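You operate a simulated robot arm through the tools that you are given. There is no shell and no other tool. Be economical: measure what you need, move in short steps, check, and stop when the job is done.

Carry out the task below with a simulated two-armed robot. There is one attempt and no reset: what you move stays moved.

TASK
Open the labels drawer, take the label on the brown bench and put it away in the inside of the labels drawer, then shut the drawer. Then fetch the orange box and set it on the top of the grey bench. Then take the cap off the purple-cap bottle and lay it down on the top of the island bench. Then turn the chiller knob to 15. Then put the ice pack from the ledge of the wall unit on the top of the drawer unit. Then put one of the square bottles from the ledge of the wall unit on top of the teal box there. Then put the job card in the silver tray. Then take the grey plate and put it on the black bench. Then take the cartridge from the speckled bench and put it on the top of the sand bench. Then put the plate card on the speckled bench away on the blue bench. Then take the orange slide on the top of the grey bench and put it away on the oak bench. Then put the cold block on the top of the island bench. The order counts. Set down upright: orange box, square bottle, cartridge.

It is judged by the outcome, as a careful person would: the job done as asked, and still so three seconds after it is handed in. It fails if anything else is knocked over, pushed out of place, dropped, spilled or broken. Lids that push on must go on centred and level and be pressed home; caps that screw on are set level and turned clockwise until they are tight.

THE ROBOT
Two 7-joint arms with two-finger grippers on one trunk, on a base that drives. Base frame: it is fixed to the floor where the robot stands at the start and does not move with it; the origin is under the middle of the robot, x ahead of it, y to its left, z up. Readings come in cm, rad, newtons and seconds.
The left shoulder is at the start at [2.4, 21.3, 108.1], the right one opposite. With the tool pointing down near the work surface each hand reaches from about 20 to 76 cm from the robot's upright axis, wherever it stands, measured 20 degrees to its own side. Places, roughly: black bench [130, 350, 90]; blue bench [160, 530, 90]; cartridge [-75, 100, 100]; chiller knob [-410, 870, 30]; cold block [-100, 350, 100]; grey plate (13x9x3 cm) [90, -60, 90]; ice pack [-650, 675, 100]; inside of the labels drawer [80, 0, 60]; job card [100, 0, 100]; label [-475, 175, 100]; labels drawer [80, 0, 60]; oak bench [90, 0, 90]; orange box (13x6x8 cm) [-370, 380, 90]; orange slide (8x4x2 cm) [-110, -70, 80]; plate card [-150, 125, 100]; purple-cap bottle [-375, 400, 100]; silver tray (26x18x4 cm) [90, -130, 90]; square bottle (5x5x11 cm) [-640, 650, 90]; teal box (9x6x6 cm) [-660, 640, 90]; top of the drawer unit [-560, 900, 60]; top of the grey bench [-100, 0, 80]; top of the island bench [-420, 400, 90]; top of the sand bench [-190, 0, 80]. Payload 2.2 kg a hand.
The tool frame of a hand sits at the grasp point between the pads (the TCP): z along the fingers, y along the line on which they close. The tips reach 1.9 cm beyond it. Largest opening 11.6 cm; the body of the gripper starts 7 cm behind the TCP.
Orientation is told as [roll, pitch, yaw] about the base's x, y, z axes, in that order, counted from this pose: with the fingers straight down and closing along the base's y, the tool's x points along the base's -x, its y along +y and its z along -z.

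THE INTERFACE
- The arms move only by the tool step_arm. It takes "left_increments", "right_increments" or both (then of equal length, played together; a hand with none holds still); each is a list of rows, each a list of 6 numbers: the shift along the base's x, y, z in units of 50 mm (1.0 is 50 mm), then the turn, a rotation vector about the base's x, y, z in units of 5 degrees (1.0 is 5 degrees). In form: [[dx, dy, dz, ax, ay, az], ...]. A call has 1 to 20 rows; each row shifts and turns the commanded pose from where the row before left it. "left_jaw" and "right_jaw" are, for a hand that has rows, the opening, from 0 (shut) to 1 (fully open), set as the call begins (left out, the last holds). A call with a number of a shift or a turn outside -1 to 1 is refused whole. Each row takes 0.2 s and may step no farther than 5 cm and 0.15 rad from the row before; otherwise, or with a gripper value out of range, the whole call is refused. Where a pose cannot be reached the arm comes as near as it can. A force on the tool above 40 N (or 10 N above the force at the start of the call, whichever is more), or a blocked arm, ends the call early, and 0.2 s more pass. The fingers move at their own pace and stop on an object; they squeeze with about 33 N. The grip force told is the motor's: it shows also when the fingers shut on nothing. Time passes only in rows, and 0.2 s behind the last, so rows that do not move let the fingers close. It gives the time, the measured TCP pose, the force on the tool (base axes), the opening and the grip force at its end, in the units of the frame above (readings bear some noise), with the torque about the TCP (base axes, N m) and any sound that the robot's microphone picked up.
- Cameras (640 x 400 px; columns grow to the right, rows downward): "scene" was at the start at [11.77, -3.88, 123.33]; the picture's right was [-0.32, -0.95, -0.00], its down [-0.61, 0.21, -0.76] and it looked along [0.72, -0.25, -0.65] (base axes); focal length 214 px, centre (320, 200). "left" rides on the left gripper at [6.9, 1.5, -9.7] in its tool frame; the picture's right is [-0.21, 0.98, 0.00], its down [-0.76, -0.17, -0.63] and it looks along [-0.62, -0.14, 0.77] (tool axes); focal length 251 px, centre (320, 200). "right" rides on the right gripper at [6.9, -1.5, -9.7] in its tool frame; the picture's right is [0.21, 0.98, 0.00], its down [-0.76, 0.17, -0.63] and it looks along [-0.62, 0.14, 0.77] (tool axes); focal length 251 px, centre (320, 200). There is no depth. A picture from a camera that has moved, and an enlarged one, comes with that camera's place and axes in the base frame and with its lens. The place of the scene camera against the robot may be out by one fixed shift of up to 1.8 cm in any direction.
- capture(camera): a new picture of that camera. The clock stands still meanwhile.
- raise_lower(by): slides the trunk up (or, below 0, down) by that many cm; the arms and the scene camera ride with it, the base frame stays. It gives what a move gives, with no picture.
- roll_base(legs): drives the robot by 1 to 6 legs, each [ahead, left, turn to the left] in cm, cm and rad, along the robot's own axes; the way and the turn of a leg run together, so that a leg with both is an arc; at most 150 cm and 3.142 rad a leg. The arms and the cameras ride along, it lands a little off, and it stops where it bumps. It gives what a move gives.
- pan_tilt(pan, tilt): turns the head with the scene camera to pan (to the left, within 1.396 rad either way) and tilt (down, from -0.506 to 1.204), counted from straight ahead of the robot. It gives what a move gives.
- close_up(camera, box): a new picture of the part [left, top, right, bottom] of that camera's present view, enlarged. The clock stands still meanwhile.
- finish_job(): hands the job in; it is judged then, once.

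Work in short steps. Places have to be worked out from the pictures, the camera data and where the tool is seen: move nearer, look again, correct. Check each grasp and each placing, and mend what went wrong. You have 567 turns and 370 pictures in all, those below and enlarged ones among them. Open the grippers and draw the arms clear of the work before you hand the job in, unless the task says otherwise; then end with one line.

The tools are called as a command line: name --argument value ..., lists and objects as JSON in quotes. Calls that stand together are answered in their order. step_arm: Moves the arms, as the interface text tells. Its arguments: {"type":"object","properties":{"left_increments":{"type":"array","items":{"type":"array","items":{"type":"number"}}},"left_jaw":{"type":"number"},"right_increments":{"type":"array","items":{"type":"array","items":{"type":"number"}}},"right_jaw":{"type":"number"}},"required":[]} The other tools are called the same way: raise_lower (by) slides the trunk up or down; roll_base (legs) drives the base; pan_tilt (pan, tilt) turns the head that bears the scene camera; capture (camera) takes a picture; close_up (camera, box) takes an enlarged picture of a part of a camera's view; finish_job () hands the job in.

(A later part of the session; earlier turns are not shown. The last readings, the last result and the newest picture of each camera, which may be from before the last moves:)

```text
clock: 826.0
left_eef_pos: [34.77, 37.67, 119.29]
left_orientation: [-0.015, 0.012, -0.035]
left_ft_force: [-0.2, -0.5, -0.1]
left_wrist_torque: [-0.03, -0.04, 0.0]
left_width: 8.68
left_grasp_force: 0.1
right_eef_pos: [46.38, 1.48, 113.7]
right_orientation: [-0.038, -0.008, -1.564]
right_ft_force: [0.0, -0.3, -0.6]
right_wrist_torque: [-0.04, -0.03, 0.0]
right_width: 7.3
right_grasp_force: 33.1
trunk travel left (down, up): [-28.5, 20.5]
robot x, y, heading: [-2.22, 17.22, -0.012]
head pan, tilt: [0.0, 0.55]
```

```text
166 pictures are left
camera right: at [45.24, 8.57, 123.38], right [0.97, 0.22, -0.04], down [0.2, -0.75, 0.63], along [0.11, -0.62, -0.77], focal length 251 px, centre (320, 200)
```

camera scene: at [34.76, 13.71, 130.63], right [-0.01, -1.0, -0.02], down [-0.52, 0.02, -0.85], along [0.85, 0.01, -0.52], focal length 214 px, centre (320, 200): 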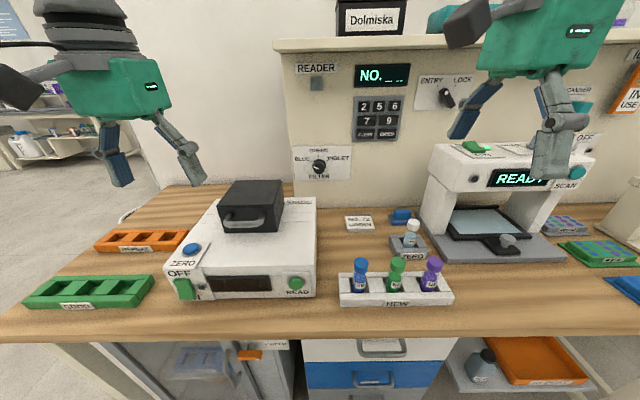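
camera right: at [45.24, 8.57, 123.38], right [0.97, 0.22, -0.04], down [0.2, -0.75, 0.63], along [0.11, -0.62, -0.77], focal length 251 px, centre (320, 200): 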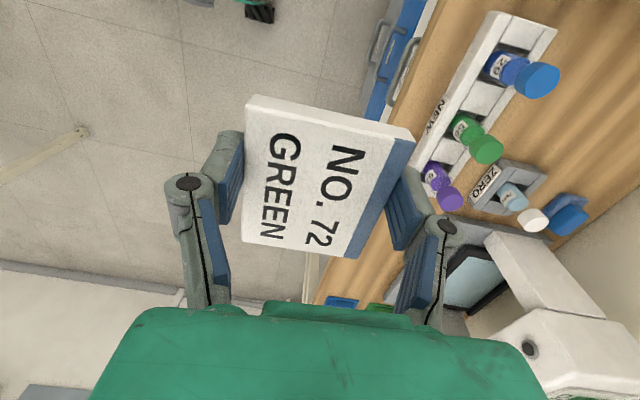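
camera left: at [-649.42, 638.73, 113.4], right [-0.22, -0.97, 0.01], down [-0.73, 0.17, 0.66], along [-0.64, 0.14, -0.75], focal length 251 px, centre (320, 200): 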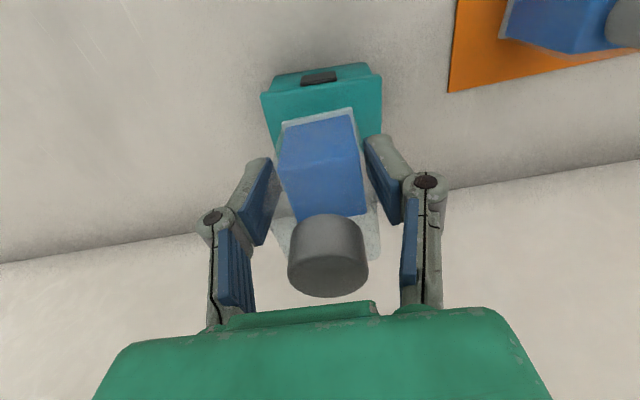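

roll_base --legs '[[0, -70, 0.012], [0, -50, 0]]'

pan_tilt --pan -0.3 --tilt 0.55

capture --camera "scene"

```text
clock: 832.5
left_eef_pos: [34.6, -79.17, 118.49]
left_orientation: [-0.044, 0.016, 0.003]
left_ft_force: [0.0, 2.3, 0.0]
left_wrist_torque: [-0.15, -0.04, 0.01]
left_width: 8.69
left_grasp_force: 0.1
right_eef_pos: [47.58, -115.02, 114.29]
right_orientation: [-0.036, -0.038, -1.524]
right_ft_force: [0.2, 1.7, -0.9]
right_wrist_torque: [-0.19, 0.04, 0.01]
right_width: 7.3
right_grasp_force: 32.8
trunk travel left (down, up): [-28.5, 20.5]
robot x, y, heading: [-1.02, -103.89, 0.023]
head pan, tilt: [0.0, 0.55]
```

```text
clock: 833.3
left_eef_pos: [34.57, -79.42, 118.57]
left_orientation: [-0.035, 0.021, 0.005]
left_ft_force: [0.1, 0.1, 0.2]
left_wrist_torque: [-0.01, 0.02, -0.01]
left_width: 8.67
left_grasp_force: 0.0
right_eef_pos: [47.34, -115.05, 114.28]
right_orientation: [-0.032, -0.029, -1.521]
right_ft_force: [-0.1, 1.2, -0.3]
right_wrist_torque: [-0.1, -0.06, -0.01]
right_width: 7.27
right_grasp_force: 33.5
trunk travel left (down, up): [-28.5, 20.5]
robot x, y, heading: [-1.61, -103.81, 0.026]
head pan, tilt: [-0.3, 0.55]
```

```text
165 pictures are left
camera scene: at [11.13, -103.81, 130.71], right [-0.23, -0.97, 0.02], down [-0.51, 0.1, -0.86], along [0.83, -0.2, -0.52], focal length 214 px, centre (320, 200)
```

scene: 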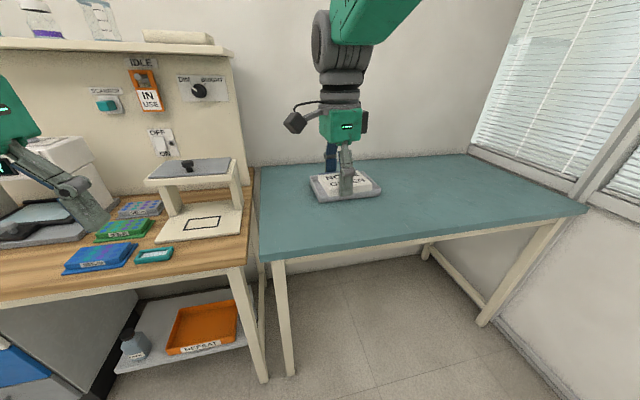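

The silver tray is near [87, -135]. I drive up to the teal bench.

roll_base --legs '[[27, -8, -0.026]]'

step_arm --left_increments '[[0, 0, 0, 0, 0, 0], [0, 0, 0, 0, 0, 0], [0, 0, 0, 0, 0, 0], [0, 0, 0, 0, 0, 0], [0, 0, 0, 0, 0, 0], [0, 0, 0, 0, 0, 0], [0, 0, 0, 0, 0, 0], [0, 0, 0, 0, 0, 0]]'

capture --camera "scene"

capture --camera "right"

```text
clock: 835.3
left_eef_pos: [62.22, -90.14, 119.02]
left_orientation: [-0.025, 0.013, -0.023]
left_ft_force: [0.2, 0.8, -0.4]
left_wrist_torque: [-0.05, 0.02, 0.02]
left_width: 8.73
left_grasp_force: 0.0
right_eef_pos: [74.17, -126.0, 114.11]
right_orientation: [-0.03, -0.022, -1.549]
right_ft_force: [0.4, 0.1, 0.1]
right_wrist_torque: [-0.04, 0.0, -0.01]
right_width: 7.3
right_grasp_force: 33.2
trunk travel left (down, up): [-28.5, 20.5]
robot x, y, heading: [26.05, -111.81, -0.001]
head pan, tilt: [-0.3, 0.55]
```

```text
clock: 837.1
left_eef_pos: [61.89, -92.98, 119.57]
left_orientation: [-0.002, 0.01, -0.022]
left_ft_force: [0.8, 0.9, -0.1]
left_wrist_torque: [-0.02, -0.01, 0.0]
left_width: 8.7
left_grasp_force: 0.1
right_eef_pos: [73.98, -128.72, 113.87]
right_orientation: [-0.028, 0.002, -1.548]
right_ft_force: [0.7, -0.6, -0.1]
right_wrist_torque: [0.06, 0.02, -0.01]
right_width: 7.27
right_grasp_force: 32.5
trunk travel left (down, up): [-28.5, 20.5]
robot x, y, heading: [25.68, -111.76, -0.003]
head pan, tilt: [-0.3, 0.55]
```

```text
164 pictures are left
camera scene: at [38.2, -113.96, 130.68], right [-0.3, -0.95, 0.01], down [-0.5, 0.15, -0.85], along [0.81, -0.26, -0.52], focal length 214 px, centre (320, 200)
```

scene: 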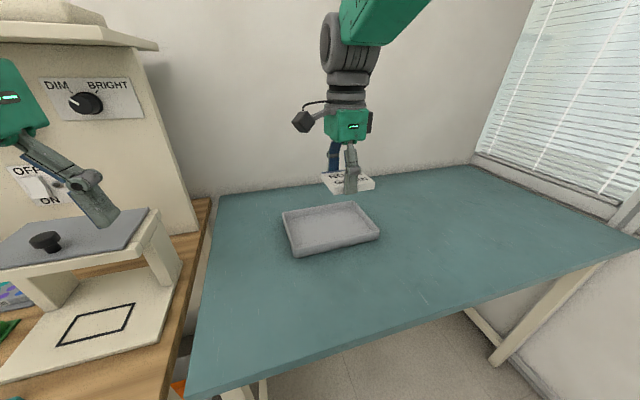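

```text
163 pictures are left
camera right: at [72.65, -121.81, 123.59], right [0.97, 0.24, -0.03], down [0.2, -0.75, 0.63], along [0.13, -0.61, -0.78], focal length 251 px, centre (320, 200)
```

right: 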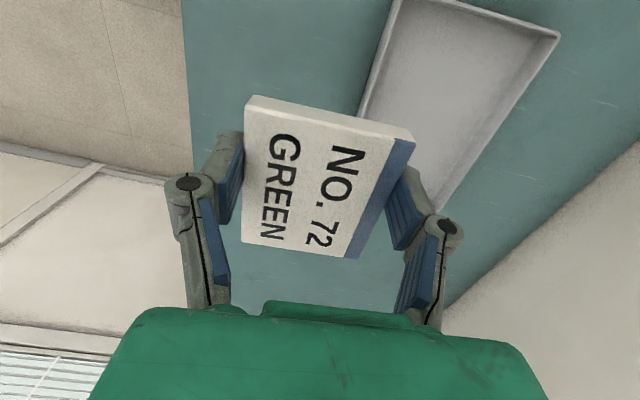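

Tray spans x 79–97, y −145…−119; centre [88, -132.5]. I move over it and lower.

step_arm --right_increments '[[0.25, -0.07, -0.1, 0, 0, 0], [0.25, -0.07, -0.1, 0, 0, 0], [0.25, -0.07, -0.2, 0, 0, 0], [0.25, -0.07, -0.2, 0, 0, 0], [0.25, -0.07, -0.2, 0, 0, 0], [0.25, -0.07, -0.2, 0, 0, 0], [0.25, -0.07, -0.2, 0, 0, 0], [0.25, -0.07, -0.2, 0, 0, 0], [0.25, -0.07, -0.2, 0, 0, 0], [0.25, -0.07, -0.2, 0, 0, 0], [0.25, -0.06, -0.2, 0, 0, 0], [0, 0, -0.3, 0, 0, 0], [0, 0, -0.3, 0, 0, 0], [0, 0, 0, 0, 0, 0], [0, 0, 0, 0, 0, 0], [0, 0, 0, 0, 0, 0]]'

capture --camera "right"

```text
clock: 840.5
left_eef_pos: [61.97, -91.01, 119.35]
left_orientation: [-0.013, 0.014, -0.02]
left_ft_force: [-0.4, 0.8, 1.1]
left_wrist_torque: [-0.03, -0.02, 0.02]
left_width: 8.7
left_grasp_force: 0.1
right_eef_pos: [87.87, -130.86, 100.96]
right_orientation: [-0.03, -0.011, -1.547]
right_ft_force: [-0.3, 0.8, -2.1]
right_wrist_torque: [-0.09, 0.02, 0.03]
right_width: 7.29
right_grasp_force: 32.7
trunk travel left (down, up): [-28.5, 20.5]
robot x, y, heading: [25.95, -111.5, -0.005]
head pan, tilt: [-0.3, 0.55]
```

```text
162 pictures are left
camera right: at [86.43, -123.83, 110.6], right [0.97, 0.24, -0.03], down [0.2, -0.75, 0.64], along [0.13, -0.62, -0.77], focal length 251 px, centre (320, 200)
```

right: 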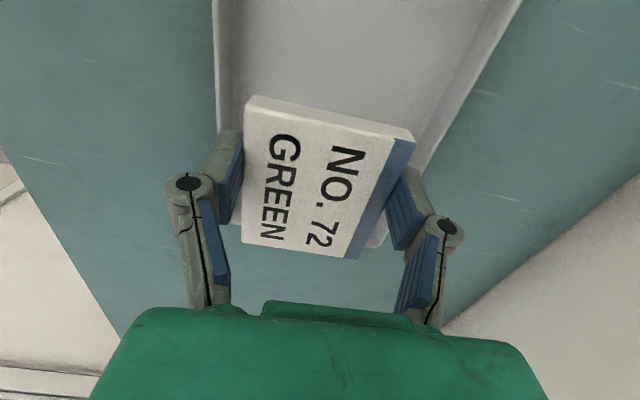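

step_arm --right_increments '[[0, -0.1, -0.25, 0, 0, 0], [0, -0.1, -0.25, 0, 0, 0], [0, 0, -0.25, 0, 0, 0], [0, 0, -0.25, 0, 0, 0], [0, 0, -0.25, 0, 0, 0], [0, 0, -0.2, 0, 0, 0], [0, 0, -0.1, 0, 0, 0], [0, 0, 0, 0, 0, 0]]'

step_arm --right_increments '[[0, 0, -0.1, 0, 0, 0], [0, 0, -0.08, 0, 0, 0], [0, 0, 0, 0, 0, 0]]'

step_arm --right_increments '[[0, 0, -0.08, 0, 0, 0], [0, 0, 0, 0, 0, 0]]'

```text
clock: 842.3
left_eef_pos: [61.96, -93.31, 119.65]
left_orientation: [0.002, 0.013, -0.023]
left_ft_force: [-0.1, -0.5, 0.0]
left_wrist_torque: [0.02, -0.01, -0.02]
left_width: 8.71
left_grasp_force: 0.0
right_eef_pos: [87.76, -133.8, 93.05]
right_orientation: [-0.028, 0.006, -1.55]
right_ft_force: [0.3, -1.5, -0.4]
right_wrist_torque: [0.08, 0.0, 0.03]
right_width: 7.28
right_grasp_force: 32.5
trunk travel left (down, up): [-28.5, 20.5]
robot x, y, heading: [26.05, -111.78, -0.001]
head pan, tilt: [-0.3, 0.55]
```

```text
clock: 843.1
left_eef_pos: [62.1, -91.62, 119.41]
left_orientation: [-0.011, 0.011, -0.02]
left_ft_force: [0.1, 0.2, 0.9]
left_wrist_torque: [-0.03, -0.01, 0.0]
left_width: 8.69
left_grasp_force: 0.1
right_eef_pos: [87.73, -132.23, 92.47]
right_orientation: [-0.028, -0.007, -1.547]
right_ft_force: [0.2, 0.8, -0.2]
right_wrist_torque: [-0.03, 0.03, -0.01]
right_width: 7.28
right_grasp_force: 33.0
trunk travel left (down, up): [-28.5, 20.5]
robot x, y, heading: [25.86, -111.89, -0.006]
head pan, tilt: [-0.3, 0.55]
```

```text
clock: 843.9
left_eef_pos: [61.69, -88.49, 118.48]
left_orientation: [-0.032, 0.031, -0.016]
left_ft_force: [-1.1, 0.6, 0.4]
left_wrist_torque: [-0.1, -0.02, -0.02]
left_width: 8.71
left_grasp_force: 0.1
right_eef_pos: [87.5, -129.44, 92.73]
right_orientation: [-0.023, -0.026, -1.538]
right_ft_force: [-0.1, 0.8, -0.4]
right_wrist_torque: [-0.08, 0.01, 0.0]
right_width: 7.28
right_grasp_force: 32.8
trunk travel left (down, up): [-28.5, 20.5]
robot x, y, heading: [25.88, -110.96, -0.004]
head pan, tilt: [-0.3, 0.55]
stopped in row 2 (right hand): the arm was blocked; the commanded pose is now the measured one
```

Swaying again; I wait for it to settle before the last bit.

step_arm --left_increments '[[0, 0, 0, 0, 0, 0], [0, 0, 0, 0, 0, 0], [0, 0, 0, 0, 0, 0], [0, 0, 0, 0, 0, 0], [0, 0, 0, 0, 0, 0], [0, 0, 0, 0, 0, 0], [0, 0, 0, 0, 0, 0], [0, 0, 0, 0, 0, 0], [0, 0, 0, 0, 0, 0], [0, 0, 0, 0, 0, 0], [0, 0, 0, 0, 0, 0], [0, 0, 0, 0, 0, 0], [0, 0, 0, 0, 0, 0], [0, 0, 0, 0, 0, 0]]'

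capture --camera "right"

```text
clock: 846.9
left_eef_pos: [61.77, -93.0, 118.82]
left_orientation: [0.0, 0.04, -0.022]
left_ft_force: [0.5, -0.7, -1.4]
left_wrist_torque: [0.09, 0.02, 0.0]
left_width: 8.72
left_grasp_force: 0.0
right_eef_pos: [87.51, -133.34, 91.98]
right_orientation: [-0.024, 0.006, -1.546]
right_ft_force: [-0.5, -1.0, -0.8]
right_wrist_torque: [0.09, 0.0, -0.01]
right_width: 7.29
right_grasp_force: 33.2
trunk travel left (down, up): [-28.5, 20.5]
robot x, y, heading: [25.92, -111.46, -0.003]
head pan, tilt: [-0.3, 0.55]
```

```text
161 pictures are left
camera right: at [86.11, -126.46, 101.77], right [0.97, 0.24, -0.02], down [0.2, -0.76, 0.62], along [0.13, -0.61, -0.78], focal length 251 px, centre (320, 200)
```

right: 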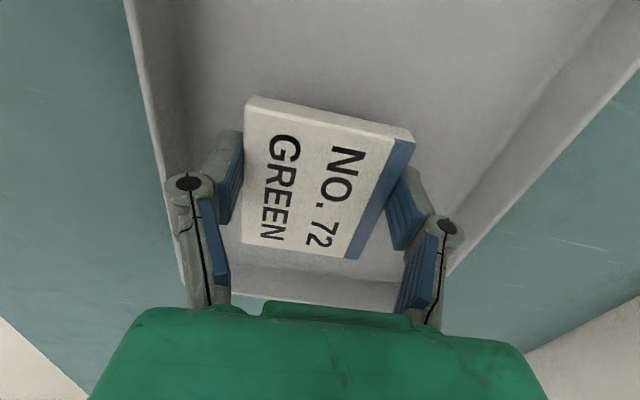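

step_arm --right_increments '[[0, 0.1, -0.08, 0, 0, 0], [0, 0.1, -0.08, 0, 0, 0], [0, 0, 0, 0, 0, 0], [0, 0, 0, 0, 0, 0]]'

step_arm --right_increments '[[0, 0, -0.06, 0, 0, 0], [0, 0, 0, 0, 0, 0]]'

step_arm --right_increments '[[0, 0, -0.06, 0, 0, 0], [0, 0, 0, 0, 0, 0]]'

```text
clock: 847.9
left_eef_pos: [61.92, -89.95, 118.31]
left_orientation: [-0.023, 0.045, -0.019]
left_ft_force: [-0.9, -0.6, -0.1]
left_wrist_torque: [-0.02, 0.02, 0.0]
left_width: 8.65
left_grasp_force: 0.2
right_eef_pos: [87.62, -129.58, 91.63]
right_orientation: [-0.023, -0.013, -1.54]
right_ft_force: [-0.6, 0.7, -0.3]
right_wrist_torque: [-0.02, 0.0, -0.02]
right_width: 7.27
right_grasp_force: 33.2
trunk travel left (down, up): [-28.5, 20.5]
robot x, y, heading: [25.92, -110.71, -0.005]
head pan, tilt: [-0.3, 0.55]
```

```text
clock: 848.7
left_eef_pos: [61.57, -92.1, 118.36]
left_orientation: [-0.006, 0.048, -0.021]
left_ft_force: [-0.3, 0.8, 0.6]
left_wrist_torque: [0.01, -0.01, 0.03]
left_width: 8.68
left_grasp_force: 0.0
right_eef_pos: [87.3, -131.55, 91.31]
right_orientation: [-0.022, -0.004, -1.545]
right_ft_force: [-0.7, 1.2, -1.3]
right_wrist_torque: [-0.04, -0.02, -0.06]
right_width: 7.29
right_grasp_force: 32.8
trunk travel left (down, up): [-28.5, 20.5]
robot x, y, heading: [26.16, -111.65, -0.005]
head pan, tilt: [-0.3, 0.55]
stopped in row 2 (right hand): the arm was blocked; the commanded pose is now the measured one
```

```text
clock: 849.3
left_eef_pos: [61.45, -93.72, 118.76]
left_orientation: [0.005, 0.039, -0.023]
left_ft_force: [0.2, -0.6, -0.3]
left_wrist_torque: [0.08, 0.01, 0.03]
left_width: 8.72
left_grasp_force: 0.2
right_eef_pos: [87.22, -133.17, 90.83]
right_orientation: [-0.022, 0.006, -1.55]
right_ft_force: [-0.4, -1.0, -1.0]
right_wrist_torque: [0.07, 0.0, -0.01]
right_width: 7.27
right_grasp_force: 33.5
trunk travel left (down, up): [-28.5, 20.5]
robot x, y, heading: [25.79, -111.95, 0.001]
head pan, tilt: [-0.3, 0.55]
```

step_arm --left_increments '[[0, 0, 0, 0, 0, 0], [0, 0, 0, 0, 0, 0], [0, 0, 0, 0, 0, 0], [0, 0, 0, 0, 0, 0], [0, 0, 0, 0, 0, 0], [0, 0, 0, 0, 0, 0], [0, 0, 0, 0, 0, 0], [0, 0, 0, 0, 0, 0], [0, 0, 0, 0, 0, 0], [0, 0, 0, 0, 0, 0], [0, 0, 0, 0, 0, 0], [0, 0, 0, 0, 0, 0], [0, 0, 0, 0, 0, 0], [0, 0, 0, 0, 0, 0]]'

step_arm --right_increments '[[0, 0, -0.03, 0, 0, 0], [0, 0, -0.03, 0, 0, 0], [0, 0, -0.03, 0, 0, 0]]'

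step_arm --right_increments '[[0, 0, -0.03, 0, 0, 0], [0, 0, -0.03, 0, 0, 0], [0, 0, 0, 0, 0, 0]]'

```text
clock: 852.3
left_eef_pos: [61.48, -90.15, 118.22]
left_orientation: [-0.023, 0.043, -0.02]
left_ft_force: [0.3, -0.3, 0.9]
left_wrist_torque: [-0.02, -0.01, 0.01]
left_width: 8.7
left_grasp_force: 0.1
right_eef_pos: [87.16, -130.03, 91.3]
right_orientation: [-0.022, -0.018, -1.544]
right_ft_force: [0.7, 0.4, -1.7]
right_wrist_torque: [-0.02, -0.02, 0.0]
right_width: 7.27
right_grasp_force: 33.2
trunk travel left (down, up): [-28.5, 20.5]
robot x, y, heading: [25.71, -111.27, -0.003]
head pan, tilt: [-0.3, 0.55]
```

```text
clock: 853.1
left_eef_pos: [61.52, -90.82, 118.3]
left_orientation: [-0.018, 0.044, -0.019]
left_ft_force: [-0.5, 1.1, 0.1]
left_wrist_torque: [-0.03, 0.01, 0.01]
left_width: 8.7
left_grasp_force: 0.0
right_eef_pos: [87.26, -130.41, 90.64]
right_orientation: [-0.024, -0.012, -1.544]
right_ft_force: [0.7, 0.0, -1.2]
right_wrist_torque: [-0.02, 0.01, 0.01]
right_width: 7.3
right_grasp_force: 32.7
trunk travel left (down, up): [-28.5, 20.5]
robot x, y, heading: [25.95, -111.22, 0.0]
head pan, tilt: [-0.3, 0.55]
```

```text
clock: 853.9
left_eef_pos: [61.49, -91.53, 118.46]
left_orientation: [-0.012, 0.04, -0.02]
left_ft_force: [0.1, 0.6, -0.7]
left_wrist_torque: [0.01, -0.01, 0.02]
left_width: 8.67
left_grasp_force: 0.0
right_eef_pos: [87.17, -131.14, 90.4]
right_orientation: [-0.021, -0.008, -1.545]
right_ft_force: [-0.2, -1.3, 5.0]
right_wrist_torque: [-0.16, -0.28, -0.07]
right_width: 7.27
right_grasp_force: 33.0
trunk travel left (down, up): [-28.5, 20.5]
robot x, y, heading: [26.08, -111.47, -0.005]
head pan, tilt: [-0.3, 0.55]
```

Contact. I release and rise.

step_arm --right_increments '[[0, 0, 0, 0, 0, 0], [0, 0, 0, 0, 0, 0], [0, 0, 0, 0, 0, 0]]' --right_jaw 0.8

step_arm --right_increments '[[0, 0, 0.2, 0, 0, 0], [0, 0, 0.3, 0, 0, 0], [0, 0, 0.3, 0, 0, 0], [0, 0, 0.3, 0, 0, 0], [0, 0, 0.4, 0, 0, 0], [0, 0, 0.4, 0, 0, 0], [-0.2, 0, 0.4, 0, 0, 0], [-0.3, 0, 0.4, 0, 0, 0], [-0.4, 0, 0.4, 0, 0, 0], [-0.4, 0, 0.4, 0, 0, 0], [-0.4, 0, 0.3, 0, 0, 0], [-0.4, 0, 0, 0, 0, 0]]'

close_up --camera "scene" --box '[240, 150, 440, 290]'

```text
clock: 854.7
left_eef_pos: [61.57, -92.11, 118.52]
left_orientation: [-0.006, 0.043, -0.021]
left_ft_force: [0.4, -0.8, -0.4]
left_wrist_torque: [0.0, 0.04, 0.01]
left_width: 8.72
left_grasp_force: 0.0
right_eef_pos: [87.17, -131.56, 90.31]
right_orientation: [-0.022, -0.004, -1.546]
right_ft_force: [-0.1, -0.2, -1.2]
right_wrist_torque: [0.02, 0.03, -0.05]
right_width: 9.27
right_grasp_force: 0.0
trunk travel left (down, up): [-28.5, 20.5]
robot x, y, heading: [25.45, -111.9, -0.005]
head pan, tilt: [-0.3, 0.55]
```

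```text
clock: 857.3
left_eef_pos: [61.47, -91.98, 118.67]
left_orientation: [-0.009, 0.038, -0.021]
left_ft_force: [1.0, -0.3, -0.2]
left_wrist_torque: [0.03, -0.02, -0.05]
left_width: 8.72
left_grasp_force: 0.0
right_eef_pos: [76.88, -131.97, 109.22]
right_orientation: [-0.02, -0.003, -1.547]
right_ft_force: [-0.2, -0.5, 0.7]
right_wrist_torque: [0.05, 0.05, 0.03]
right_width: 9.26
right_grasp_force: 0.1
trunk travel left (down, up): [-28.5, 20.5]
robot x, y, heading: [25.95, -112.0, -0.001]
head pan, tilt: [-0.3, 0.55]
```

```text
2.86 times, centred on (340, 220) of scene
camera zoom: at [38.13, -115.57, 130.65], right [-0.3, -0.95, 0.0], down [-0.5, 0.16, -0.85], along [0.81, -0.25, -0.53], focal length 613 px, centre (263, 143)
```

zoom: 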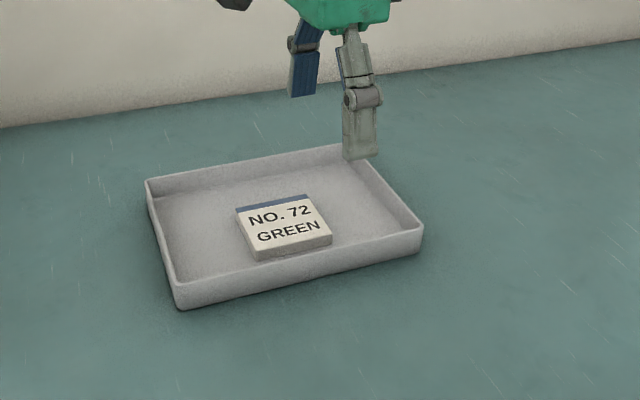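

The job card lies in the silver tray. Next the grey plate: I back off and shift to y≈-42.

roll_base --legs '[[-25, 0, 0], [0, 72, 0], [22, 0, 0]]'

pan_tilt --pan -0.2 --tilt 0.65

capture --camera "scene"

capture --camera "right"

```text
clock: 864.0
left_eef_pos: [58.98, -17.06, 118.61]
left_orientation: [-0.013, 0.036, -0.024]
left_ft_force: [1.0, 0.9, 0.3]
left_wrist_torque: [0.02, 0.01, -0.01]
left_width: 8.71
left_grasp_force: 0.0
right_eef_pos: [74.25, -57.29, 109.29]
right_orientation: [-0.02, -0.007, -1.548]
right_ft_force: [0.2, -0.5, 0.1]
right_wrist_torque: [0.03, 0.03, 0.01]
right_width: 9.28
right_grasp_force: 0.0
trunk travel left (down, up): [-28.5, 20.5]
robot x, y, heading: [23.17, -37.1, -0.005]
head pan, tilt: [-0.3, 0.55]
```

```text
clock: 864.7
left_eef_pos: [58.79, -16.84, 118.54]
left_orientation: [-0.013, 0.04, -0.025]
left_ft_force: [-0.5, 0.4, 0.4]
left_wrist_torque: [-0.04, 0.02, 0.04]
left_width: 8.68
left_grasp_force: 0.0
right_eef_pos: [74.14, -56.87, 109.46]
right_orientation: [-0.02, -0.012, -1.548]
right_ft_force: [0.4, 0.0, -0.3]
right_wrist_torque: [-0.05, 0.02, -0.01]
right_width: 9.28
right_grasp_force: 0.0
trunk travel left (down, up): [-28.5, 20.5]
robot x, y, heading: [23.31, -37.08, -0.011]
head pan, tilt: [-0.201, 0.649]
```

```text
159 pictures are left
camera scene: at [35.62, -38.8, 129.78], right [-0.21, -0.98, 0.01], down [-0.59, 0.12, -0.8], along [0.78, -0.17, -0.61], focal length 214 px, centre (320, 200)
```

scene: 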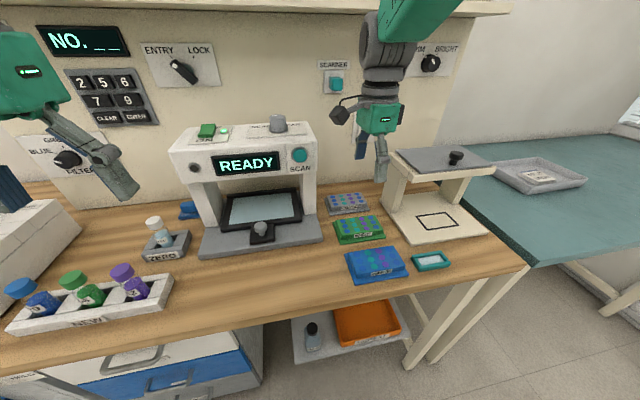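

```text
158 pictures are left
camera right: at [72.69, -49.87, 119.07], right [0.97, 0.24, -0.02], down [0.2, -0.75, 0.64], along [0.13, -0.62, -0.77], focal length 251 px, centre (320, 200)
```

right: 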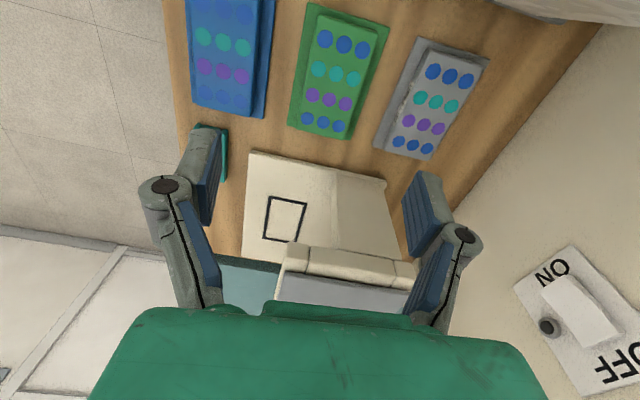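

The grey plate is centred near [86, -56], 9 cm across x. The scanner is close on its +y side, so I turn the right hand 180° to put its camera on the −y side.

step_arm --right_increments '[[0, 0, 0.3, 0, 0, 1], [0, 0, 0.3, 0, 0, 1], [0, 0, 0.3, 0, 0, 1], [0, 0, 0, 0, 0, 1], [0, 0, 0, 0, 0, 1], [0, 0, 0, 0, 0, 1], [0, 0, 0, 0, 0, 1], [0, 0, 0, 0, 0, 1], [0, 0, 0, 0, 0, 1], [0, 0, 0, 0, 0, 1], [0, 0, 0, 0, 0, 1], [0, 0, 0, 0, 0, 1], [0, 0, 0, 0, 0, 1], [0, 0, 0, 0, 0, 1], [0, 0, 0, 0, 0, 1], [0, 0, 0, 0, 0, 1], [0, 0, 0, 0, 0, 1], [0, 0, 0, 0, 0, 1], [0, 0, 0, 0, 0, 1], [0, 0, 0, 0, 0, 1]]' --right_jaw 1

step_arm --right_increments '[[0, 0, 0, 0, 0, 1], [0, 0, 0, 0, 0, 1], [0, 0, 0, 0, 0, 1], [0, 0, 0, 0, 0, 1], [0, 0, 0, 0, 0, 1], [0, 0, 0, 0, 0, 1], [0, 0, 0, 0, 0, 1], [0, 0, 0, 0, 0, 1], [0, 0, 0, 0, 0, 1], [0, 0, 0, 0, 0, 1], [0, 0, 0, 0, 0, 1], [0, 0, 0, 0, 0, 1], [0, 0, 0, 0, 0, 1], [0, 0, 0, 0, 0, 1], [0, 0, 0, 0, 0, 1], [0, 0, 0, 0, 0, 0.8], [0, 0, 0, 0, 0, 0], [0, 0, 0, 0, 0, 0]]'

capture --camera "right"

```text
clock: 868.9
left_eef_pos: [58.82, -17.82, 118.61]
left_orientation: [-0.006, 0.041, -0.025]
left_ft_force: [-0.1, 0.1, -0.5]
left_wrist_torque: [-0.03, 0.0, 0.03]
left_width: 8.69
left_grasp_force: 0.1
right_eef_pos: [73.87, -57.75, 113.89]
right_orientation: [-0.018, -0.002, 0.2]
right_ft_force: [-0.4, -0.4, -0.3]
right_wrist_torque: [0.01, -0.01, 0.01]
right_width: 11.6
right_grasp_force: 0.0
trunk travel left (down, up): [-28.5, 20.5]
robot x, y, heading: [23.01, -37.01, -0.006]
head pan, tilt: [-0.201, 0.649]
```

```text
clock: 872.7
left_eef_pos: [58.83, -17.9, 118.74]
left_orientation: [-0.005, 0.039, -0.025]
left_ft_force: [0.3, -0.1, -0.3]
left_wrist_torque: [0.0, -0.01, 0.0]
left_width: 8.73
left_grasp_force: 0.0
right_eef_pos: [74.07, -57.95, 113.74]
right_orientation: [-0.019, -0.003, 1.575]
right_ft_force: [-0.2, -0.7, 0.6]
right_wrist_torque: [0.02, 0.0, 0.07]
right_width: 11.63
right_grasp_force: 0.1
trunk travel left (down, up): [-28.5, 20.5]
robot x, y, heading: [23.28, -37.09, -0.009]
head pan, tilt: [-0.201, 0.649]
```

```text
157 pictures are left
camera right: at [75.52, -64.75, 123.49], right [-0.98, -0.22, -0.02], down [-0.18, 0.75, 0.63], along [-0.13, 0.62, -0.78], focal length 251 px, centre (320, 200)
```

right: 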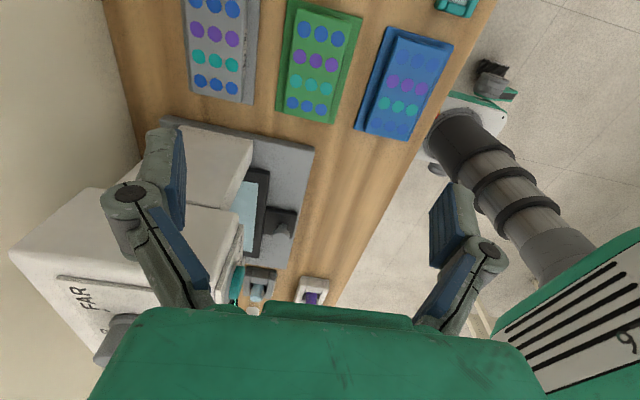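

step_arm --right_increments '[[0.3, 0.02, -0.1, 0, 0, 0], [0.3, 0.02, -0.1, 0, 0, 0], [0.3, 0.02, -0.2, 0, 0, 0], [0.3, 0.02, -0.2, 0, 0, 0], [0.3, 0.02, -0.2, 0, 0, 0], [0.3, 0, -0.2, 0, 0, 0], [0.3, 0, -0.2, 0, 0, 0], [0.3, 0, -0.2, 0, 0, 0], [0, 0, 0, 0, 0, 0], [0, 0, 0, 0, 0, 0]]'

capture --camera "right"

```text
clock: 874.9
left_eef_pos: [58.9, -17.74, 118.52]
left_orientation: [-0.007, 0.042, -0.024]
left_ft_force: [0.3, -0.5, 0.1]
left_wrist_torque: [0.01, 0.01, 0.0]
left_width: 8.68
left_grasp_force: 0.0
right_eef_pos: [86.18, -57.25, 106.86]
right_orientation: [-0.017, -0.001, 1.574]
right_ft_force: [-0.3, 0.2, 0.6]
right_wrist_torque: [0.02, 0.01, -0.02]
right_width: 11.6
right_grasp_force: 0.0
trunk travel left (down, up): [-28.5, 20.5]
robot x, y, heading: [23.6, -37.42, -0.006]
head pan, tilt: [-0.201, 0.649]
```

```text
156 pictures are left
camera right: at [87.61, -64.1, 116.6], right [-0.98, -0.22, -0.02], down [-0.18, 0.75, 0.63], along [-0.12, 0.62, -0.78], focal length 251 px, centre (320, 200)
```

right: 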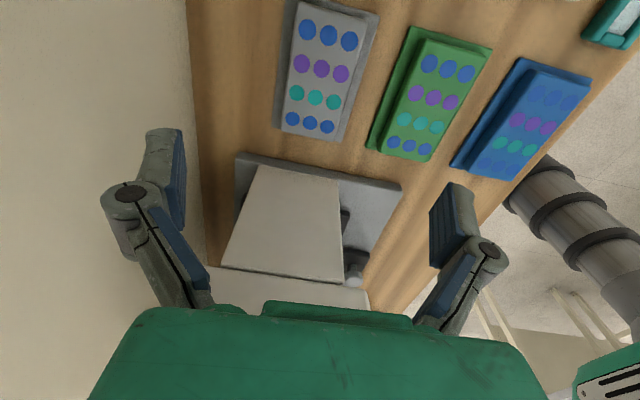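

I centre on the plate (x 86.7, y −56.5 to keep the camera off the stand) and descend.

step_arm --right_increments '[[0.06, 0.08, -0.3, 0, 0, 0], [0.04, 0.07, -0.3, 0, 0, 0], [0, 0, -0.3, 0, 0, 0], [0, 0, -0.3, 0, 0, 0], [0, 0, -0.3, 0, 0, 0], [0, 0, -0.3, 0, 0, 0], [0, 0, -0.3, 0, 0, 0], [0, 0, -0.3, 0, 0, 0], [0, 0, -0.3, 0, 0, 0], [0, 0, 0, 0, 0, 0], [0, 0, 0, 0, 0, 0]]'

capture --camera "right"

```text
clock: 877.3
left_eef_pos: [58.62, -17.88, 118.44]
left_orientation: [-0.006, 0.041, -0.025]
left_ft_force: [-0.2, 0.1, 0.3]
left_wrist_torque: [0.04, -0.01, 0.03]
left_width: 8.69
left_grasp_force: 0.1
right_eef_pos: [86.58, -56.42, 93.36]
right_orientation: [-0.016, -0.002, 1.575]
right_ft_force: [-0.6, -0.1, -0.1]
right_wrist_torque: [-0.04, 0.0, 0.03]
right_width: 11.61
right_grasp_force: 0.0
trunk travel left (down, up): [-28.5, 20.5]
robot x, y, heading: [23.44, -37.4, -0.007]
head pan, tilt: [-0.201, 0.649]
```

```text
155 pictures are left
camera right: at [88.06, -63.37, 103.11], right [-0.98, -0.22, -0.02], down [-0.18, 0.75, 0.63], along [-0.12, 0.62, -0.78], focal length 251 px, centre (320, 200)
```

right: 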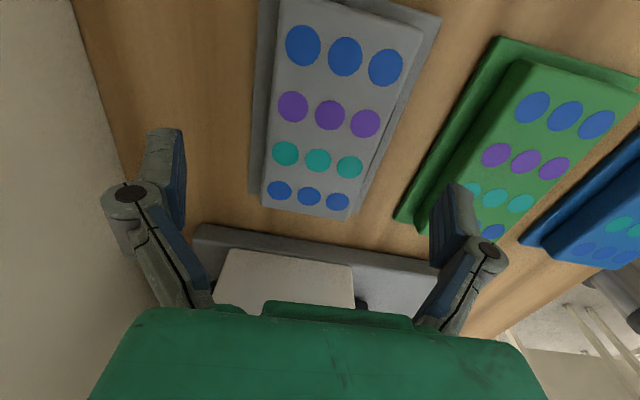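

I narrow the opening to clear the green plate, then lower the rest.

step_arm --right_increments '[[0.03, 0, 0, 0, 0, 0], [0, 0, 0, 0, 0, 0], [0, 0, 0, 0, 0, 0]]' --right_jaw 0.87

step_arm --right_increments '[[0, 0, -0.2, 0, 0, 0], [0, 0, -0.15, 0, 0, 0], [0, 0, -0.1, 0, 0, 0], [0, 0, 0, 0, 0, 0]]'

step_arm --right_increments '[[0, 0, -0.1, 0, 0, 0], [0, 0, 0, 0, 0, 0]]'

capture --camera "right"

```text
clock: 878.1
left_eef_pos: [58.74, -17.67, 118.54]
left_orientation: [-0.007, 0.041, -0.026]
left_ft_force: [0.7, 0.1, 0.5]
left_wrist_torque: [-0.03, 0.0, 0.01]
left_width: 8.71
left_grasp_force: 0.1
right_eef_pos: [86.63, -56.48, 93.53]
right_orientation: [-0.018, -0.001, 1.574]
right_ft_force: [1.0, -0.8, 0.0]
right_wrist_torque: [-0.05, 0.01, 0.03]
right_width: 10.08
right_grasp_force: 0.0
trunk travel left (down, up): [-28.5, 20.5]
robot x, y, heading: [23.3, -37.23, -0.011]
head pan, tilt: [-0.201, 0.649]
```

```text
clock: 879.1
left_eef_pos: [58.83, -17.67, 118.6]
left_orientation: [-0.006, 0.042, -0.025]
left_ft_force: [1.3, -0.1, 0.8]
left_wrist_torque: [0.01, -0.03, 0.01]
left_width: 8.69
left_grasp_force: 0.1
right_eef_pos: [86.87, -56.63, 90.97]
right_orientation: [-0.018, -0.003, 1.574]
right_ft_force: [-0.2, 0.3, 0.1]
right_wrist_torque: [-0.02, -0.02, 0.01]
right_width: 10.08
right_grasp_force: 0.0
trunk travel left (down, up): [-28.5, 20.5]
robot x, y, heading: [23.43, -37.37, -0.003]
head pan, tilt: [-0.201, 0.649]
```

```text
clock: 879.7
left_eef_pos: [58.83, -17.66, 118.48]
left_orientation: [-0.007, 0.042, -0.023]
left_ft_force: [1.1, 0.5, 0.6]
left_wrist_torque: [0.02, 0.0, 0.02]
left_width: 8.69
left_grasp_force: 0.0
right_eef_pos: [86.79, -56.74, 90.51]
right_orientation: [-0.019, -0.002, 1.574]
right_ft_force: [0.0, 0.3, -0.7]
right_wrist_torque: [-0.01, -0.04, 0.02]
right_width: 10.08
right_grasp_force: 0.0
trunk travel left (down, up): [-28.5, 20.5]
robot x, y, heading: [23.3, -37.13, -0.003]
head pan, tilt: [-0.201, 0.649]
```

```text
154 pictures are left
camera right: at [88.07, -63.5, 100.19], right [-0.98, -0.22, -0.02], down [-0.18, 0.75, 0.63], along [-0.12, 0.62, -0.78], focal length 251 px, centre (320, 200)
```

right: 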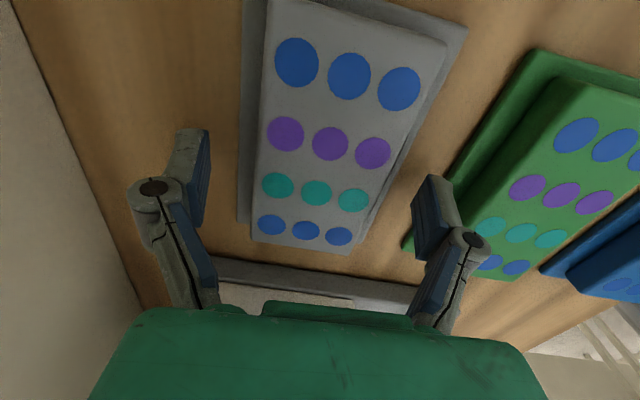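

step_arm --right_increments '[[0, 0, -0.04, 0, 0, 0], [0, 0, 0, 0, 0, 0], [0, 0, 0, 0, 0, 0], [0, 0, 0, 0, 0, 0]]' --right_jaw 0

step_arm --right_increments '[[0, 0, 0.1, 0, 0, 0], [0, 0, 0.15, 0, 0, 0], [0, 0, 0.2, 0, 0, 0], [0, 0, 0.2, 0, 0, 0], [0, 0, 0, 0, 0, 0]]'

capture --camera "right"

close_up --camera "scene" --box '[290, 120, 470, 260]'

```text
clock: 880.7
left_eef_pos: [58.8, -17.75, 118.68]
left_orientation: [-0.009, 0.039, -0.025]
left_ft_force: [-0.1, -0.1, 0.7]
left_wrist_torque: [0.01, -0.02, 0.01]
left_width: 8.68
left_grasp_force: 0.0
right_eef_pos: [86.69, -56.48, 90.5]
right_orientation: [-0.019, -0.003, 1.576]
right_ft_force: [7.6, -2.2, 20.3]
right_wrist_torque: [0.01, 0.72, 0.04]
right_width: 6.06
right_grasp_force: 33.5
trunk travel left (down, up): [-28.5, 20.5]
robot x, y, heading: [23.54, -37.25, -0.007]
head pan, tilt: [-0.201, 0.649]
```

```text
clock: 881.9
left_eef_pos: [58.77, -17.75, 118.62]
left_orientation: [-0.008, 0.041, -0.024]
left_ft_force: [0.4, 0.7, 0.9]
left_wrist_torque: [-0.02, 0.0, 0.04]
left_width: 8.71
left_grasp_force: 0.0
right_eef_pos: [86.62, -56.56, 93.63]
right_orientation: [-0.019, -0.002, 1.577]
right_ft_force: [-0.6, 1.1, -2.2]
right_wrist_torque: [0.02, -0.01, 0.0]
right_width: 6.05
right_grasp_force: 33.1
trunk travel left (down, up): [-28.5, 20.5]
robot x, y, heading: [23.17, -37.47, -0.011]
head pan, tilt: [-0.201, 0.649]
```

```text
153 pictures are left
camera right: at [88.09, -63.49, 103.33], right [-0.98, -0.22, -0.02], down [-0.18, 0.75, 0.63], along [-0.13, 0.62, -0.78], focal length 251 px, centre (320, 200)
```

right: 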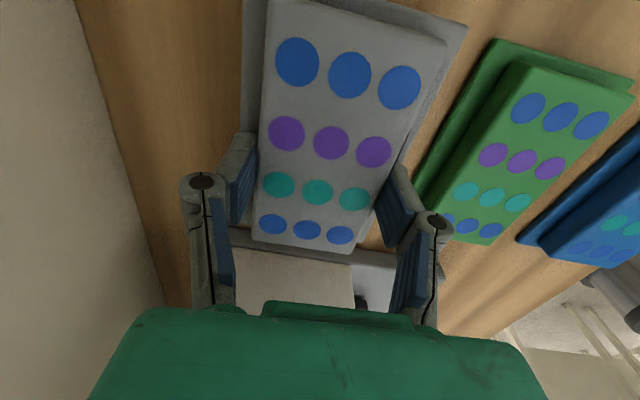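

```text
2.86 times, centred on (380, 190) of scene
camera zoom: at [35.66, -39.84, 129.76], right [-0.21, -0.98, 0.0], down [-0.59, 0.12, -0.79], along [0.78, -0.16, -0.61], focal length 613 px, centre (149, 229)
```

zoom: 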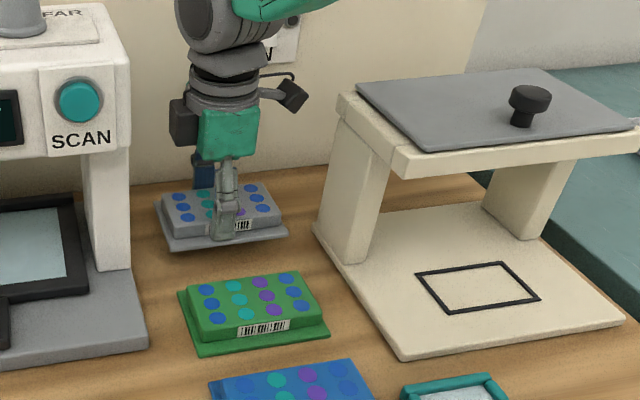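

Plate held. I raise and retract it, back off, and drive to the black bench.

step_arm --right_increments '[[0, 0, 0.25, 0, 0, 0], [0, 0, 0.25, 0, 0, 0], [0, 0, 0.25, 0, 0, 0], [0, 0, 0.25, 0, 0, 0], [0, 0, 0.25, 0, 0, 0], [0, 0, 0.25, 0, 0, 0], [0, 0, 0.25, 0, 0, 0], [0, 0, 0.25, 0, 0, 0], [-0.1, 0, 0.25, 0, 0, 0], [-0.2, 0, 0.25, 0, 0, 0], [-0.25, 0, 0.25, 0, 0, 0], [-0.25, 0, 0.25, 0, 0, 0], [-0.25, 0, 0.25, 0, 0, 0], [-0.25, 0, 0.25, 0, 0, 0], [-0.25, 0, 0.2, 0, 0, 0], [-0.25, 0.05, 0, 0, 0, 0], [-0.25, 0.05, 0, 0, 0, 0], [-0.25, 0.05, 0, 0, 0, 0]]'

roll_base --legs '[[-26, 0, 0], [0, 90, 0]]'

capture --camera "right"

```text
clock: 885.7
left_eef_pos: [58.75, -17.79, 118.69]
left_orientation: [-0.008, 0.041, -0.025]
left_ft_force: [-0.2, -0.1, -0.2]
left_wrist_torque: [0.0, 0.0, 0.0]
left_width: 8.71
left_grasp_force: 0.0
right_eef_pos: [75.13, -55.94, 112.12]
right_orientation: [-0.018, -0.002, 1.576]
right_ft_force: [0.5, 0.2, -0.9]
right_wrist_torque: [-0.03, 0.04, 0.01]
right_width: 6.05
right_grasp_force: 33.7
trunk travel left (down, up): [-28.5, 20.5]
robot x, y, heading: [23.54, -37.51, -0.007]
head pan, tilt: [-0.201, 0.649]
```

```text
clock: 891.9
left_eef_pos: [33.1, 70.41, 118.75]
left_orientation: [0.002, 0.04, -0.016]
left_ft_force: [-0.1, -0.2, 0.8]
left_wrist_torque: [0.01, 0.0, 0.01]
left_width: 8.69
left_grasp_force: 0.1
right_eef_pos: [49.87, 32.47, 111.71]
right_orientation: [-0.018, -0.011, 1.58]
right_ft_force: [-0.4, -1.2, -0.6]
right_wrist_torque: [0.04, -0.01, 0.02]
right_width: 6.03
right_grasp_force: 33.3
trunk travel left (down, up): [-28.5, 20.5]
robot x, y, heading: [-2.41, 52.03, -0.003]
head pan, tilt: [-0.201, 0.649]
```

```text
151 pictures are left
camera right: at [51.32, 25.6, 121.54], right [-0.97, -0.22, -0.02], down [-0.19, 0.75, 0.64], along [-0.13, 0.63, -0.77], focal length 251 px, centre (320, 200)
```

right: 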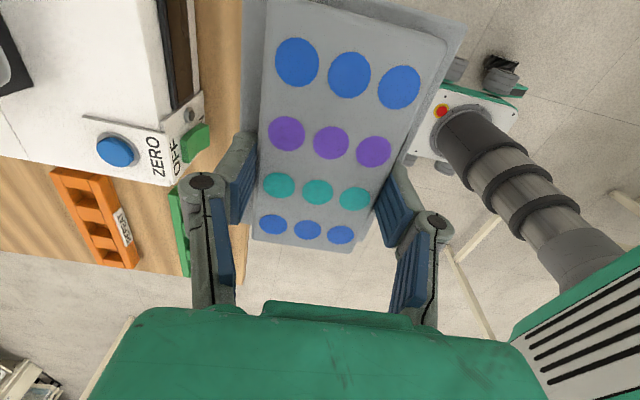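

roll_base --legs '[[0, 95, 0], [0, 95, 0], [0, 0, 0.785], [0, 0, 0.785], [0, -75, 0]]'

pan_tilt --pan -0.3 --tilt 0.55

capture --camera "scene"

```text
clock: 909.2
left_eef_pos: [51.96, 276.31, 118.45]
left_orientation: [-0.006, 0.045, 1.585]
left_ft_force: [0.5, -0.1, -0.3]
left_wrist_torque: [0.0, 0.02, -0.03]
left_width: 8.69
left_grasp_force: 0.1
right_eef_pos: [89.23, 294.32, 112.13]
right_orientation: [-0.018, -0.004, -3.098]
right_ft_force: [-0.6, 0.2, -0.8]
right_wrist_torque: [0.01, 0.05, 0.0]
right_width: 6.03
right_grasp_force: 33.0
trunk travel left (down, up): [-28.5, 20.5]
robot x, y, heading: [72.86, 241.98, 1.599]
head pan, tilt: [-0.201, 0.649]
```

```text
clock: 909.9
left_eef_pos: [51.92, 276.06, 118.34]
left_orientation: [-0.006, 0.05, 1.585]
left_ft_force: [-1.4, 0.3, 0.5]
left_wrist_torque: [0.04, -0.01, 0.0]
left_width: 8.71
left_grasp_force: 0.1
right_eef_pos: [89.18, 294.06, 112.38]
right_orientation: [-0.02, -0.003, -3.099]
right_ft_force: [0.2, 0.1, -0.9]
right_wrist_torque: [-0.01, 0.0, 0.01]
right_width: 6.03
right_grasp_force: 32.9
trunk travel left (down, up): [-28.5, 20.5]
robot x, y, heading: [72.84, 241.74, 1.609]
head pan, tilt: [-0.3, 0.55]
```

```text
150 pictures are left
camera scene: at [74.14, 253.98, 130.65], right [0.96, -0.26, 0.0], down [-0.14, -0.51, -0.85], along [0.23, 0.82, -0.53], focal length 214 px, centre (320, 200)
```

scene: 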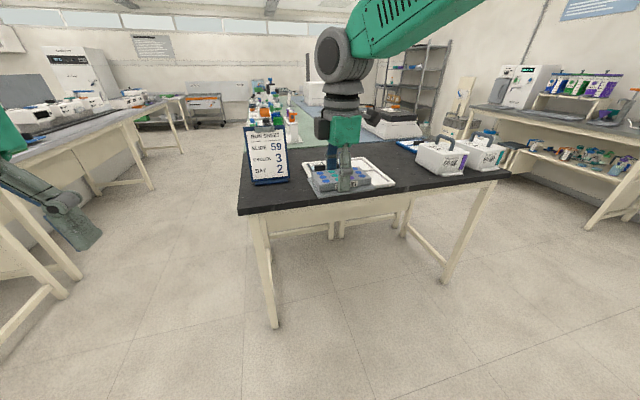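

close_up --camera "scene" --box '[230, 110, 520, 230]'

```text
2.21 times, centred on (375, 170) of scene
camera zoom: at [74.14, 253.98, 130.65], right [0.96, -0.26, 0.0], down [-0.14, -0.51, -0.85], along [0.23, 0.82, -0.53], focal length 473 px, centre (199, 266)
```

zoom: 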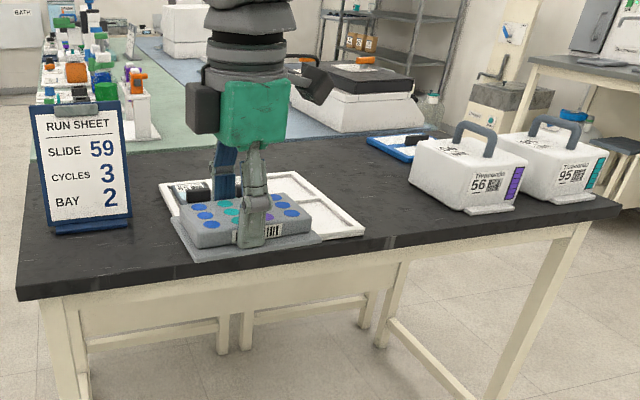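

The bench has a white tray (x≈95–129) and boxes (x≥150); between them is free space near [139, 333]. I drive closer to measure.

roll_base --legs '[[0, -46, -0.038], [26, 0, 0]]'

pan_tilt --pan -0.2 --tilt 0.7

capture --camera "scene"

capture --camera "right"

```text
clock: 914.2
left_eef_pos: [102.09, 304.41, 118.36]
left_orientation: [0.004, 0.051, 1.534]
left_ft_force: [0.8, 0.1, 0.3]
left_wrist_torque: [-0.02, 0.0, -0.02]
left_width: 8.7
left_grasp_force: 0.2
right_eef_pos: [140.3, 320.3, 112.21]
right_orientation: [-0.021, -0.012, 3.133]
right_ft_force: [0.4, -0.5, -0.5]
right_wrist_torque: [-0.01, 0.04, 0.0]
right_width: 6.03
right_grasp_force: 32.7
trunk travel left (down, up): [-28.5, 20.5]
robot x, y, heading: [120.31, 269.3, 1.551]
head pan, tilt: [-0.3, 0.55]
```

```text
clock: 914.9
left_eef_pos: [102.5, 304.19, 118.31]
left_orientation: [0.005, 0.058, 1.533]
left_ft_force: [0.2, 0.1, -1.0]
left_wrist_torque: [-0.01, 0.01, 0.02]
left_width: 8.7
left_grasp_force: 0.1
right_eef_pos: [140.7, 320.16, 112.17]
right_orientation: [-0.023, -0.012, 3.131]
right_ft_force: [0.0, 0.3, -0.3]
right_wrist_torque: [0.02, 0.04, -0.03]
right_width: 6.04
right_grasp_force: 33.4
trunk travel left (down, up): [-28.5, 20.5]
robot x, y, heading: [120.44, 269.44, 1.553]
head pan, tilt: [-0.201, 0.7]
```

```text
148 pictures are left
camera scene: at [123.12, 280.92, 129.31], right [0.98, -0.22, -0.01], down [-0.15, -0.63, -0.76], along [0.16, 0.74, -0.65], focal length 214 px, centre (320, 200)
```

scene: 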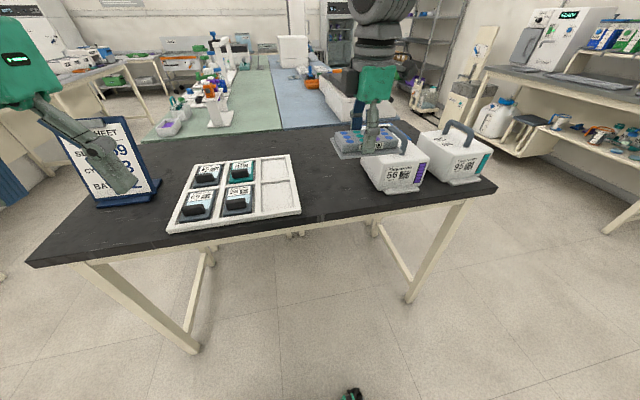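

```text
147 pictures are left
camera right: at [147.8, 321.43, 121.86], right [0.2, -0.98, -0.02], down [-0.75, -0.17, 0.64], along [-0.63, -0.11, -0.77], focal length 251 px, centre (320, 200)
```

right: 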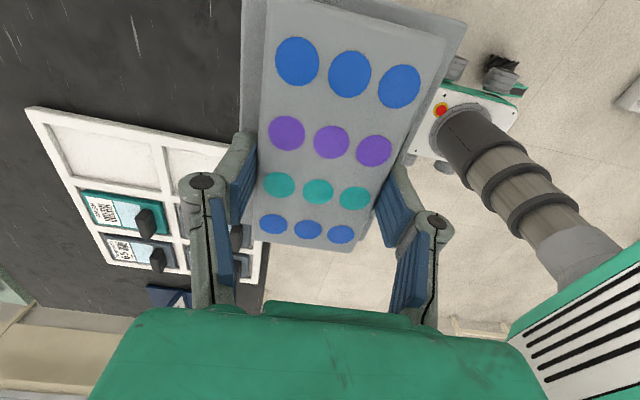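

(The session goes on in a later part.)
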